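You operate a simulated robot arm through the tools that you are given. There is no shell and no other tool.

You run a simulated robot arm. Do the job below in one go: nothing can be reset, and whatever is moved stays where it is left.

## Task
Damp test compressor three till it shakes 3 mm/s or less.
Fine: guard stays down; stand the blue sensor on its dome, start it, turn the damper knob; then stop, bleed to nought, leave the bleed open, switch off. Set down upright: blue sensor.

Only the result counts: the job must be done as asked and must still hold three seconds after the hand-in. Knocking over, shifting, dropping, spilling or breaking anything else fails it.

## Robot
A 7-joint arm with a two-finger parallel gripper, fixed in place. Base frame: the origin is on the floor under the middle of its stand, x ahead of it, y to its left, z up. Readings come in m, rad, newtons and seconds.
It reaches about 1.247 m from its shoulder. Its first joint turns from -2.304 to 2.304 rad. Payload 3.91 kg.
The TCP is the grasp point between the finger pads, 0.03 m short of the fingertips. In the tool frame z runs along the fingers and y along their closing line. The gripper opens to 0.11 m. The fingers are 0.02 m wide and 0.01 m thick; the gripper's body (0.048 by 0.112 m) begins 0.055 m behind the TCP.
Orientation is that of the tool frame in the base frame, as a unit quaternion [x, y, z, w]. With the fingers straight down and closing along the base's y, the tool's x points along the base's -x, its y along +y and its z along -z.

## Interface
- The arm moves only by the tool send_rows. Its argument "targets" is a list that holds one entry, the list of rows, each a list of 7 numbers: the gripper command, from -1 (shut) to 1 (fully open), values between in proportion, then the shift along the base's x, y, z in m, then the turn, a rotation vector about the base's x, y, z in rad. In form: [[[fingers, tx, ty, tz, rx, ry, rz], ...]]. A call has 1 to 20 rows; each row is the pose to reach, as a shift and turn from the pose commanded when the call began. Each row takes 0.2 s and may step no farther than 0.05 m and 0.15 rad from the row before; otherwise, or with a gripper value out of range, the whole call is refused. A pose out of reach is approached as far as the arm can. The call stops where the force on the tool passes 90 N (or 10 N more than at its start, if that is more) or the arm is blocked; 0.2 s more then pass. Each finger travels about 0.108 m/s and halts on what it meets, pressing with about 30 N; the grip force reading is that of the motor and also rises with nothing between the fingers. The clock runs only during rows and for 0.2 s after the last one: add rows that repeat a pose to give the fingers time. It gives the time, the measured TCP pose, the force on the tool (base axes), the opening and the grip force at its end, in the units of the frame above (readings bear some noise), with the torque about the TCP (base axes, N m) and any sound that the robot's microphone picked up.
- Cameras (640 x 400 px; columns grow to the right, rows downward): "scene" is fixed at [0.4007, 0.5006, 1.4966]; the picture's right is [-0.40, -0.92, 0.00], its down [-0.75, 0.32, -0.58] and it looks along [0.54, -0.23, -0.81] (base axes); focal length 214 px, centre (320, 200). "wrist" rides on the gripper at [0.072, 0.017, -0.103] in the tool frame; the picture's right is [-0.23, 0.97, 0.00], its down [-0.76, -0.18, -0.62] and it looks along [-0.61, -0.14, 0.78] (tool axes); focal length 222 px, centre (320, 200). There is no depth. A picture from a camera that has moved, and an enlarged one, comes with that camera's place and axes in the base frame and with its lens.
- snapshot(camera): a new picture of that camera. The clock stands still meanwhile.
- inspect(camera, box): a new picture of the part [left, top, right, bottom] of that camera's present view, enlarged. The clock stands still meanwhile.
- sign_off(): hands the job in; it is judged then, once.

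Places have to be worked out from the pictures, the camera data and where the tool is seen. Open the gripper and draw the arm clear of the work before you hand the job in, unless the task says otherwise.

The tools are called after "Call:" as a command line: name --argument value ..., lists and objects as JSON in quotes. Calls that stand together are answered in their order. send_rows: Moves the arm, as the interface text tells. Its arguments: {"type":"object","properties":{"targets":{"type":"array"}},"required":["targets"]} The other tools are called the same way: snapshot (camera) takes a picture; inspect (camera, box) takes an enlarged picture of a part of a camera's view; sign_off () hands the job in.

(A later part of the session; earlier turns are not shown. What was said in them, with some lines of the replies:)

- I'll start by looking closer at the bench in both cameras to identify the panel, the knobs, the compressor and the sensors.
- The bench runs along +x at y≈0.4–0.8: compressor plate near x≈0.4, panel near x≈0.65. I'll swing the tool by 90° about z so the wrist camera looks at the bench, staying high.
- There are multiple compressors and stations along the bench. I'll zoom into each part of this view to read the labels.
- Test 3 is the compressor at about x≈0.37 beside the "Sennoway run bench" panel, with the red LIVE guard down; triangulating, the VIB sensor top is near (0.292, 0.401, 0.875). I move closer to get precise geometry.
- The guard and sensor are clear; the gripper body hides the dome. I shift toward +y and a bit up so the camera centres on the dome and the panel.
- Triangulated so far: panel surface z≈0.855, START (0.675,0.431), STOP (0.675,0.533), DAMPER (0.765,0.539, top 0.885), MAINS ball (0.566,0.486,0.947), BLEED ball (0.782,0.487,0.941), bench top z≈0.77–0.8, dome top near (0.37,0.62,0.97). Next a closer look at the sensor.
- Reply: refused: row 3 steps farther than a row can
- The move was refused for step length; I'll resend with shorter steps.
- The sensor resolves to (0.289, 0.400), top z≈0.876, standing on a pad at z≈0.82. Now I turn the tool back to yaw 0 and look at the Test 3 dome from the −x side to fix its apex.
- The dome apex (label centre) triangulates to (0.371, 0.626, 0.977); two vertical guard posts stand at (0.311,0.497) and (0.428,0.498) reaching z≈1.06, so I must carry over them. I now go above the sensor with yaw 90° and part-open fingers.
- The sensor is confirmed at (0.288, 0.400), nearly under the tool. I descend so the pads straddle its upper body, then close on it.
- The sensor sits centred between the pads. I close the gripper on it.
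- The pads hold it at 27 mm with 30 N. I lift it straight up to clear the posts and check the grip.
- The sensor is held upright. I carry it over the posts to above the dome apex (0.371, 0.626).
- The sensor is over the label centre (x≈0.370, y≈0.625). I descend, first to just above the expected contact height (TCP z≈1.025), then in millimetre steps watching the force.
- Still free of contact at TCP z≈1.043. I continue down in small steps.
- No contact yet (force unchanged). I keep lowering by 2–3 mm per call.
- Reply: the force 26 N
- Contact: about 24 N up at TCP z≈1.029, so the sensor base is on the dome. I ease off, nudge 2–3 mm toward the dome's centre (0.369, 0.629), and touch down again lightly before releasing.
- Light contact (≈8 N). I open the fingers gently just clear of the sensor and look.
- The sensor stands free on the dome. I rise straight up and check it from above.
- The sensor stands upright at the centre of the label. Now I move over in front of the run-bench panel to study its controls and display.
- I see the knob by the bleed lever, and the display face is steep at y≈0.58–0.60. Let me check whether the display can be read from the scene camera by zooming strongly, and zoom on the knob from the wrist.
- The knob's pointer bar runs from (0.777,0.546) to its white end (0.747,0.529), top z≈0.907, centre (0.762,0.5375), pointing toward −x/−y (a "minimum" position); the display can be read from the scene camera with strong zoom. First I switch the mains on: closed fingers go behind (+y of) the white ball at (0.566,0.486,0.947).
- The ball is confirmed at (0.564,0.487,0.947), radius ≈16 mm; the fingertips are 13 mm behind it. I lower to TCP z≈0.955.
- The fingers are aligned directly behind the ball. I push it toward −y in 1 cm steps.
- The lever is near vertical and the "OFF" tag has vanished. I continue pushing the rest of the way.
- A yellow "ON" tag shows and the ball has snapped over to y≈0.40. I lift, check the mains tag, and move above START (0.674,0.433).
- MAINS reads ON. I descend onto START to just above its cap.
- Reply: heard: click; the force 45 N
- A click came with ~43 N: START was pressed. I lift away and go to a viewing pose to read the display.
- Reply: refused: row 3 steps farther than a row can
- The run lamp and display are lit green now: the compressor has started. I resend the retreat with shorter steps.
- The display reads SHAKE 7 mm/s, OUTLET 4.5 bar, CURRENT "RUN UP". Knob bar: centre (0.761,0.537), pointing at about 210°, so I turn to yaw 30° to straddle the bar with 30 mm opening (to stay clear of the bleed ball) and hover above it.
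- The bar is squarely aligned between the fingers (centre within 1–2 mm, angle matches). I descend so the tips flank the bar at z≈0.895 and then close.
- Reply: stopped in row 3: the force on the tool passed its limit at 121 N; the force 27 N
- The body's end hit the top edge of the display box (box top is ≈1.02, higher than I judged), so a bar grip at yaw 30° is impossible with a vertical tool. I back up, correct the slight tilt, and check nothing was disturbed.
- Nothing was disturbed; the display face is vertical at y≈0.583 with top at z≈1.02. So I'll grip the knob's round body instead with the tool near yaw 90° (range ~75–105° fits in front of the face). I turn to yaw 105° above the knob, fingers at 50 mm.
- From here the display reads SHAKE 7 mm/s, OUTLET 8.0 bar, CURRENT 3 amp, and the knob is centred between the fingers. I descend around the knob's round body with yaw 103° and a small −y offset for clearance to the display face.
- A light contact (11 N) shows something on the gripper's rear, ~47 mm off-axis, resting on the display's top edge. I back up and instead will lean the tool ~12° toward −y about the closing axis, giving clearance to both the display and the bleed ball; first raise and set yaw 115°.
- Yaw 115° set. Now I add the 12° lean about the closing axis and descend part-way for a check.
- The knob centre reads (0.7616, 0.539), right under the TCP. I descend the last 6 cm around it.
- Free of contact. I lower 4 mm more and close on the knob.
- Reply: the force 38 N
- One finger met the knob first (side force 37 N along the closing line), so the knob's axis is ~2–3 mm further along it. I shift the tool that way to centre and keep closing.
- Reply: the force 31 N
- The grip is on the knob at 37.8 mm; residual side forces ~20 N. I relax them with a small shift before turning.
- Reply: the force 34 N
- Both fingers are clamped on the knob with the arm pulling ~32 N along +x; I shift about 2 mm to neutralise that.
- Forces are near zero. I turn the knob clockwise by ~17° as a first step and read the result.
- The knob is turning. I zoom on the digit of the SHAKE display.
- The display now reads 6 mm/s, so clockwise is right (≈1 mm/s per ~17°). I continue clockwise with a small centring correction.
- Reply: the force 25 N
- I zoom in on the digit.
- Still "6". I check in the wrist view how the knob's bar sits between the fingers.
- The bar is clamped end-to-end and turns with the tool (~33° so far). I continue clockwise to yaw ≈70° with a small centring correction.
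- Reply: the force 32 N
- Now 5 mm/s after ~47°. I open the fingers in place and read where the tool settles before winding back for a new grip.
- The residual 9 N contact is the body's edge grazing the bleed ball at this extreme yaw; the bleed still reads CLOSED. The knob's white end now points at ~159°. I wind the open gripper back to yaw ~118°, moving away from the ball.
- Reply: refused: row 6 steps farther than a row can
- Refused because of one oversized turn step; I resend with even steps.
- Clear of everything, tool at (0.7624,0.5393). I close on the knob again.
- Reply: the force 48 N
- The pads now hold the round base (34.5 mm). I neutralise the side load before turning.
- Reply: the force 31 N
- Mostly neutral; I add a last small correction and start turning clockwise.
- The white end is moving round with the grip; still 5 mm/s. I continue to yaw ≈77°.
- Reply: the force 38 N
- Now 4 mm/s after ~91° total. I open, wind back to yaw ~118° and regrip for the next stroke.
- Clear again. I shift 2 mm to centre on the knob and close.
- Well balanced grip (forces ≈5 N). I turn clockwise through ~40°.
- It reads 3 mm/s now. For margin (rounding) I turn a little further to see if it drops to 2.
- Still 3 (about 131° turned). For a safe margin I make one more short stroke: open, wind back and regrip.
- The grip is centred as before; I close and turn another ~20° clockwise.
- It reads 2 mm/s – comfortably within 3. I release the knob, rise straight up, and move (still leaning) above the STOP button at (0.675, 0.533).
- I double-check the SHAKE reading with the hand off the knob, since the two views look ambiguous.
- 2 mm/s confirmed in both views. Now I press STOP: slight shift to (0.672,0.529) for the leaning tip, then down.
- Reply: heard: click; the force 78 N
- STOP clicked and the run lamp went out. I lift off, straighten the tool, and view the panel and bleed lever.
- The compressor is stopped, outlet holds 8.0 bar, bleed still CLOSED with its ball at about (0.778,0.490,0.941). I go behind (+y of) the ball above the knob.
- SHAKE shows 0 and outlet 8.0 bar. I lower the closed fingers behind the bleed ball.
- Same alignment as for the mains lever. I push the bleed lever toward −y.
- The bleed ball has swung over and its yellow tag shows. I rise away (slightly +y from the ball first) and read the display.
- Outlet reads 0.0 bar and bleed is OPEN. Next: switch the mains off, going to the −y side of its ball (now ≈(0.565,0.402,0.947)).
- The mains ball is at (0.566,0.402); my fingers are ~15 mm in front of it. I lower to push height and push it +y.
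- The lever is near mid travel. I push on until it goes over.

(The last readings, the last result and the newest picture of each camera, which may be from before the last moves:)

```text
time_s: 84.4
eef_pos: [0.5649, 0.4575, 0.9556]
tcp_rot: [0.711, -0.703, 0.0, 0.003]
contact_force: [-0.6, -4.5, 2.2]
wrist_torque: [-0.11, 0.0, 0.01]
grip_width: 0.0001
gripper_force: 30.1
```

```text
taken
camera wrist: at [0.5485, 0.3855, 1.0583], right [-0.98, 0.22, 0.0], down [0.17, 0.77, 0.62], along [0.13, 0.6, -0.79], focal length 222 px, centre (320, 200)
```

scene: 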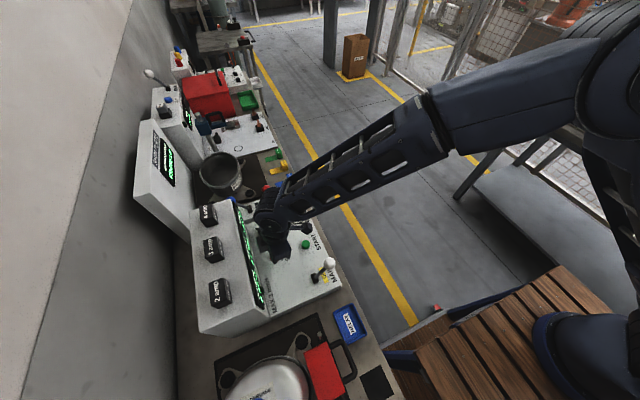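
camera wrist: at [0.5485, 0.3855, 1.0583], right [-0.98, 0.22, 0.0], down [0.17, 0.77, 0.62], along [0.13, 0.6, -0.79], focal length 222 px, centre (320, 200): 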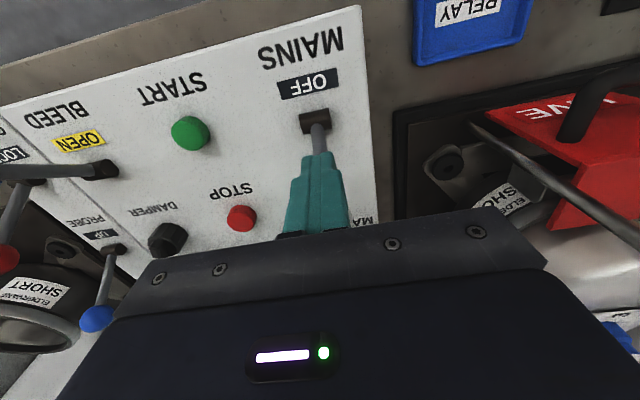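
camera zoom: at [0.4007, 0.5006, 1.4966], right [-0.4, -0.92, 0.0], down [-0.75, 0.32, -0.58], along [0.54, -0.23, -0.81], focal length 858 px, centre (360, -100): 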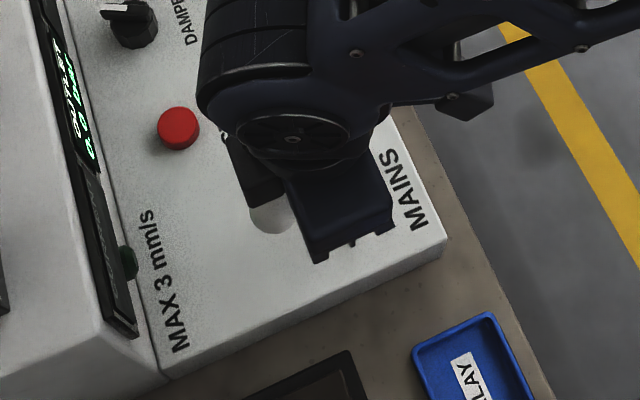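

MAINS tag reads OFF, BLEED reads OPEN, and the lever ball is fully back at y≈0.49. I back off from the ball, rise, and open the gripper clear of the work.

Call:
send_rows --targets '[[[-1, 0, -0.015, 0, 0, 0, 0], [-1, 0, -0.03, 0.03, 0, 0, 0], [-1, 0, -0.05, 0.07, 0, 0, 0], [-1, 0, -0.07, 0.11, 0, 0, 0], [-0.5, 0, -0.1, 0.145, 0, 0, 0], [0, 0.01, -0.13, 0.18, 0, 0, 0], [0.5, 0.02, -0.16, 0.215, 0, 0, 0], [1, 0.03, -0.18, 0.25, 0, 0, 0], [1, 0.03, -0.18, 0.25, 0, 0, 0]]]'

Call:
snapshot --camera "scene"

Call:
inspect --camera "scene" --box '[190, 185, 370, 325]'

Call:
inspect --camera "scene" --box '[200, 310, 400, 400]'

Call:
snapshot --camera "wrist"

```text
time_s: 86.4
eef_pos: [0.596, 0.2772, 1.206]
tcp_rot: [0.711, -0.704, -0.001, 0.003]
contact_force: [0.0, 0.1, 0.0]
wrist_torque: [-0.01, 0.03, 0.0]
grip_width: 0.1098
gripper_force: 0.0
```

```text
taken
```

scene: 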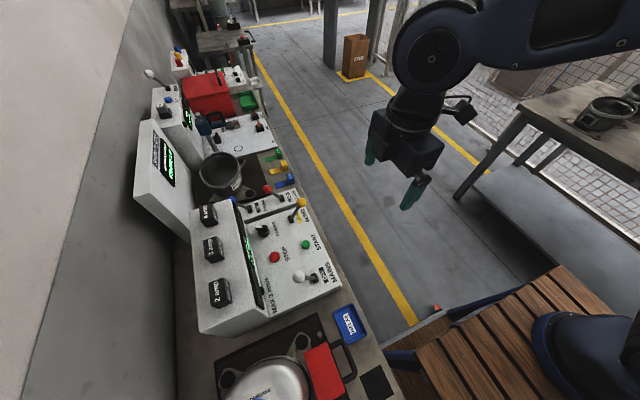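

```text
2.86 times, centred on (280, 255) of scene
camera zoom: at [0.4007, 0.5006, 1.4966], right [-0.4, -0.92, 0.0], down [-0.75, 0.32, -0.58], along [0.54, -0.23, -0.81], focal length 613 px, centre (434, 43)
```

zoom: 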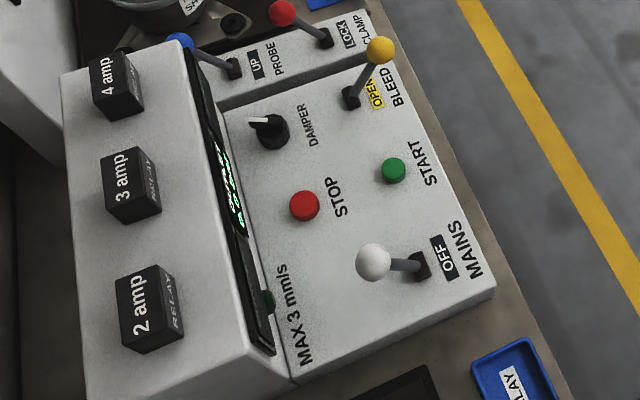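

```text
3.20 times, centred on (300, 355) of scene
camera zoom: at [0.4007, 0.5006, 1.4966], right [-0.4, -0.92, 0.0], down [-0.75, 0.32, -0.58], along [0.54, -0.23, -0.81], focal length 686 px, centre (384, -296)
```

zoom: 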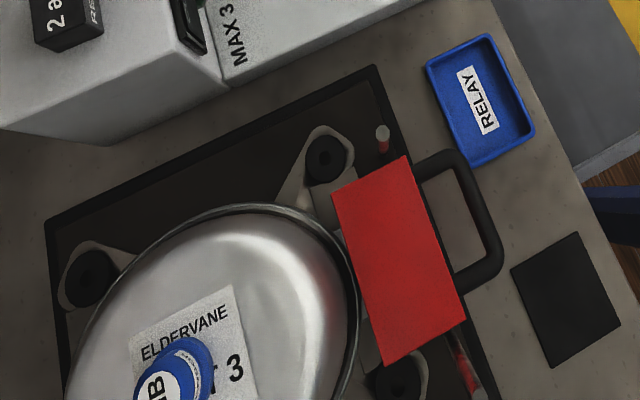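

```text
taken
camera wrist: at [0.5799, 0.2062, 1.3091], right [-0.98, 0.22, 0.01], down [0.17, 0.77, 0.62], along [0.13, 0.61, -0.79], focal length 222 px, centre (320, 200)
```

wrist: 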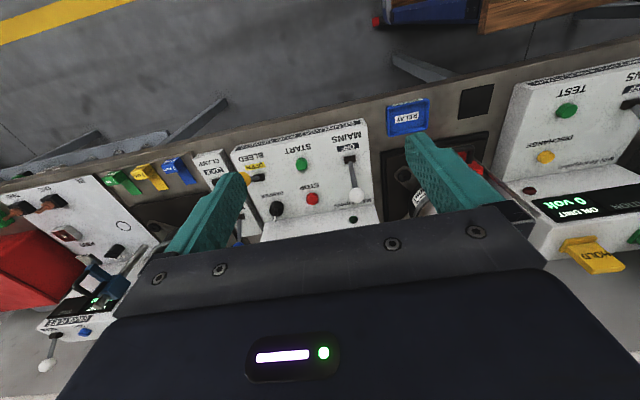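

Final state looks right: MAINS OFF, BLEED OPEN, guard down, sensor standing on the dome, nothing else moved. I draw the arm further up and away and take one last look at the sensor from there.

Call:
send_rows --targets '[[[1, -0.03, -0.005, 0.025, 0, 0, 0], [1, -0.06, -0.01, 0.05, 0, 0, 0], [1, -0.095, -0.015, 0.08, 0, 0, 0], [1, -0.13, -0.02, 0.1, 0, 0, 0], [1, -0.16, -0.02, 0.12, 0, 0, 0], [1, -0.16, -0.02, 0.12, 0, 0, 0]]]'

Call:
snapshot --camera "wrist"

Call:
inspect --camera "wrist" --box '[230, 80, 430, 230]'

Call:
inspect --camera "scene" --box '[200, 190, 300, 330]'

```text
time_s: 87.8
eef_pos: [0.4352, 0.26, 1.3251]
tcp_rot: [0.711, -0.703, -0.001, 0.004]
contact_force: [0.4, -0.4, -0.6]
wrist_torque: [0.0, 0.01, -0.04]
grip_width: 0.1101
gripper_force: 0.1
```

```text
taken
camera wrist: at [0.4185, 0.188, 1.4288], right [-0.98, 0.22, 0.01], down [0.17, 0.77, 0.62], along [0.13, 0.61, -0.79], focal length 222 px, centre (320, 200)
```

wrist: 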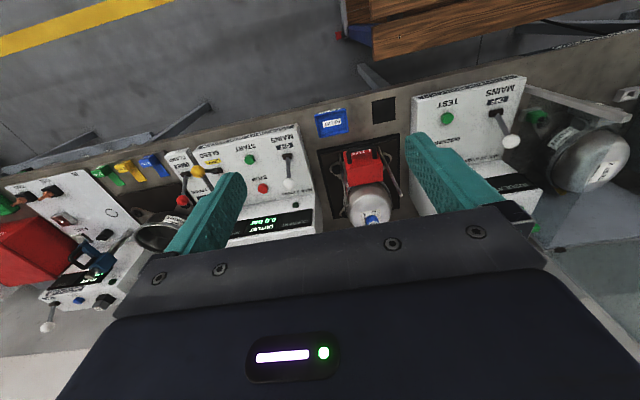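

```text
2.67 times, centred on (330, 155) of wrist
camera zoom: at [0.4185, 0.188, 1.4288], right [-0.98, 0.22, 0.01], down [0.17, 0.77, 0.62], along [0.13, 0.61, -0.79], focal length 592 px, centre (293, 320)
```

zoom: 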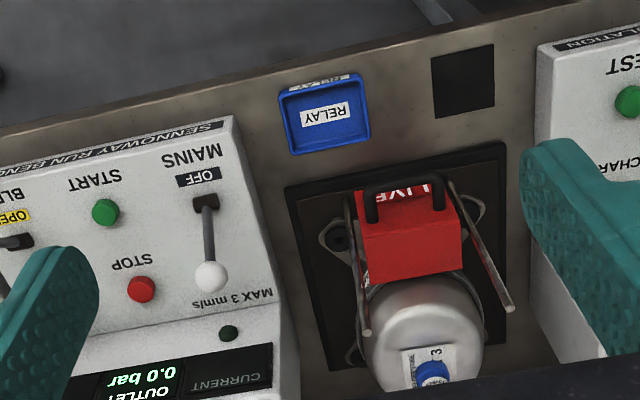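

```text
2.86 times, centred on (250, 260) of scene
camera zoom: at [0.4007, 0.5006, 1.4966], right [-0.4, -0.92, 0.0], down [-0.75, 0.32, -0.58], along [0.54, -0.23, -0.81], focal length 613 px, centre (520, 29)
```

zoom: 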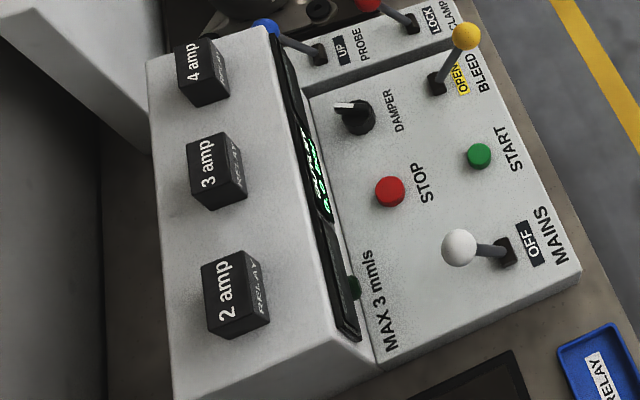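

Everything checks out: outlet 0.0 bar with the bleed OPEN, mains OFF, guard down, and the damper left where it read 2 mm/s. The blue sensor stands upright on Test 3's dome, the gripper is open and the arm is clear, so I hand the job in.

Call:
sign_off

```text
The job is handed in.
```

Test compressor three is damped to 2 mm/s, inside the 3 mm/s limit, and shut down as you asked. I've handed the job in, but no verdict came back.

- **Damping:** the shake read 7 mm/s at the start. I turned the damper knob about 150° clockwise, and it read 2 mm/s both while I held the knob and after I let go.
- **Shutdown:** I pressed STOP, the outlet bled from 8.0 bar to 0.0 bar, the bleed is left open and the mains is off.
- **Guard and sensor:** the guard stayed down throughout. The blue sensor is standing upright on the compressor's dome. I left it there because nothing in the task said to take it back to its pad.
- **Contacts along the way:**
  - On my first try at the knob, the gripper hit the top edge of the display box at about 121 N and the move stopped.
  - A second approach touched the same edge lightly.
  - Later the gripper body brushed the bleed lever's ball at about 14 N, and the lever stayed closed.
  - The pictures afterwards showed nothing moved by any of these.
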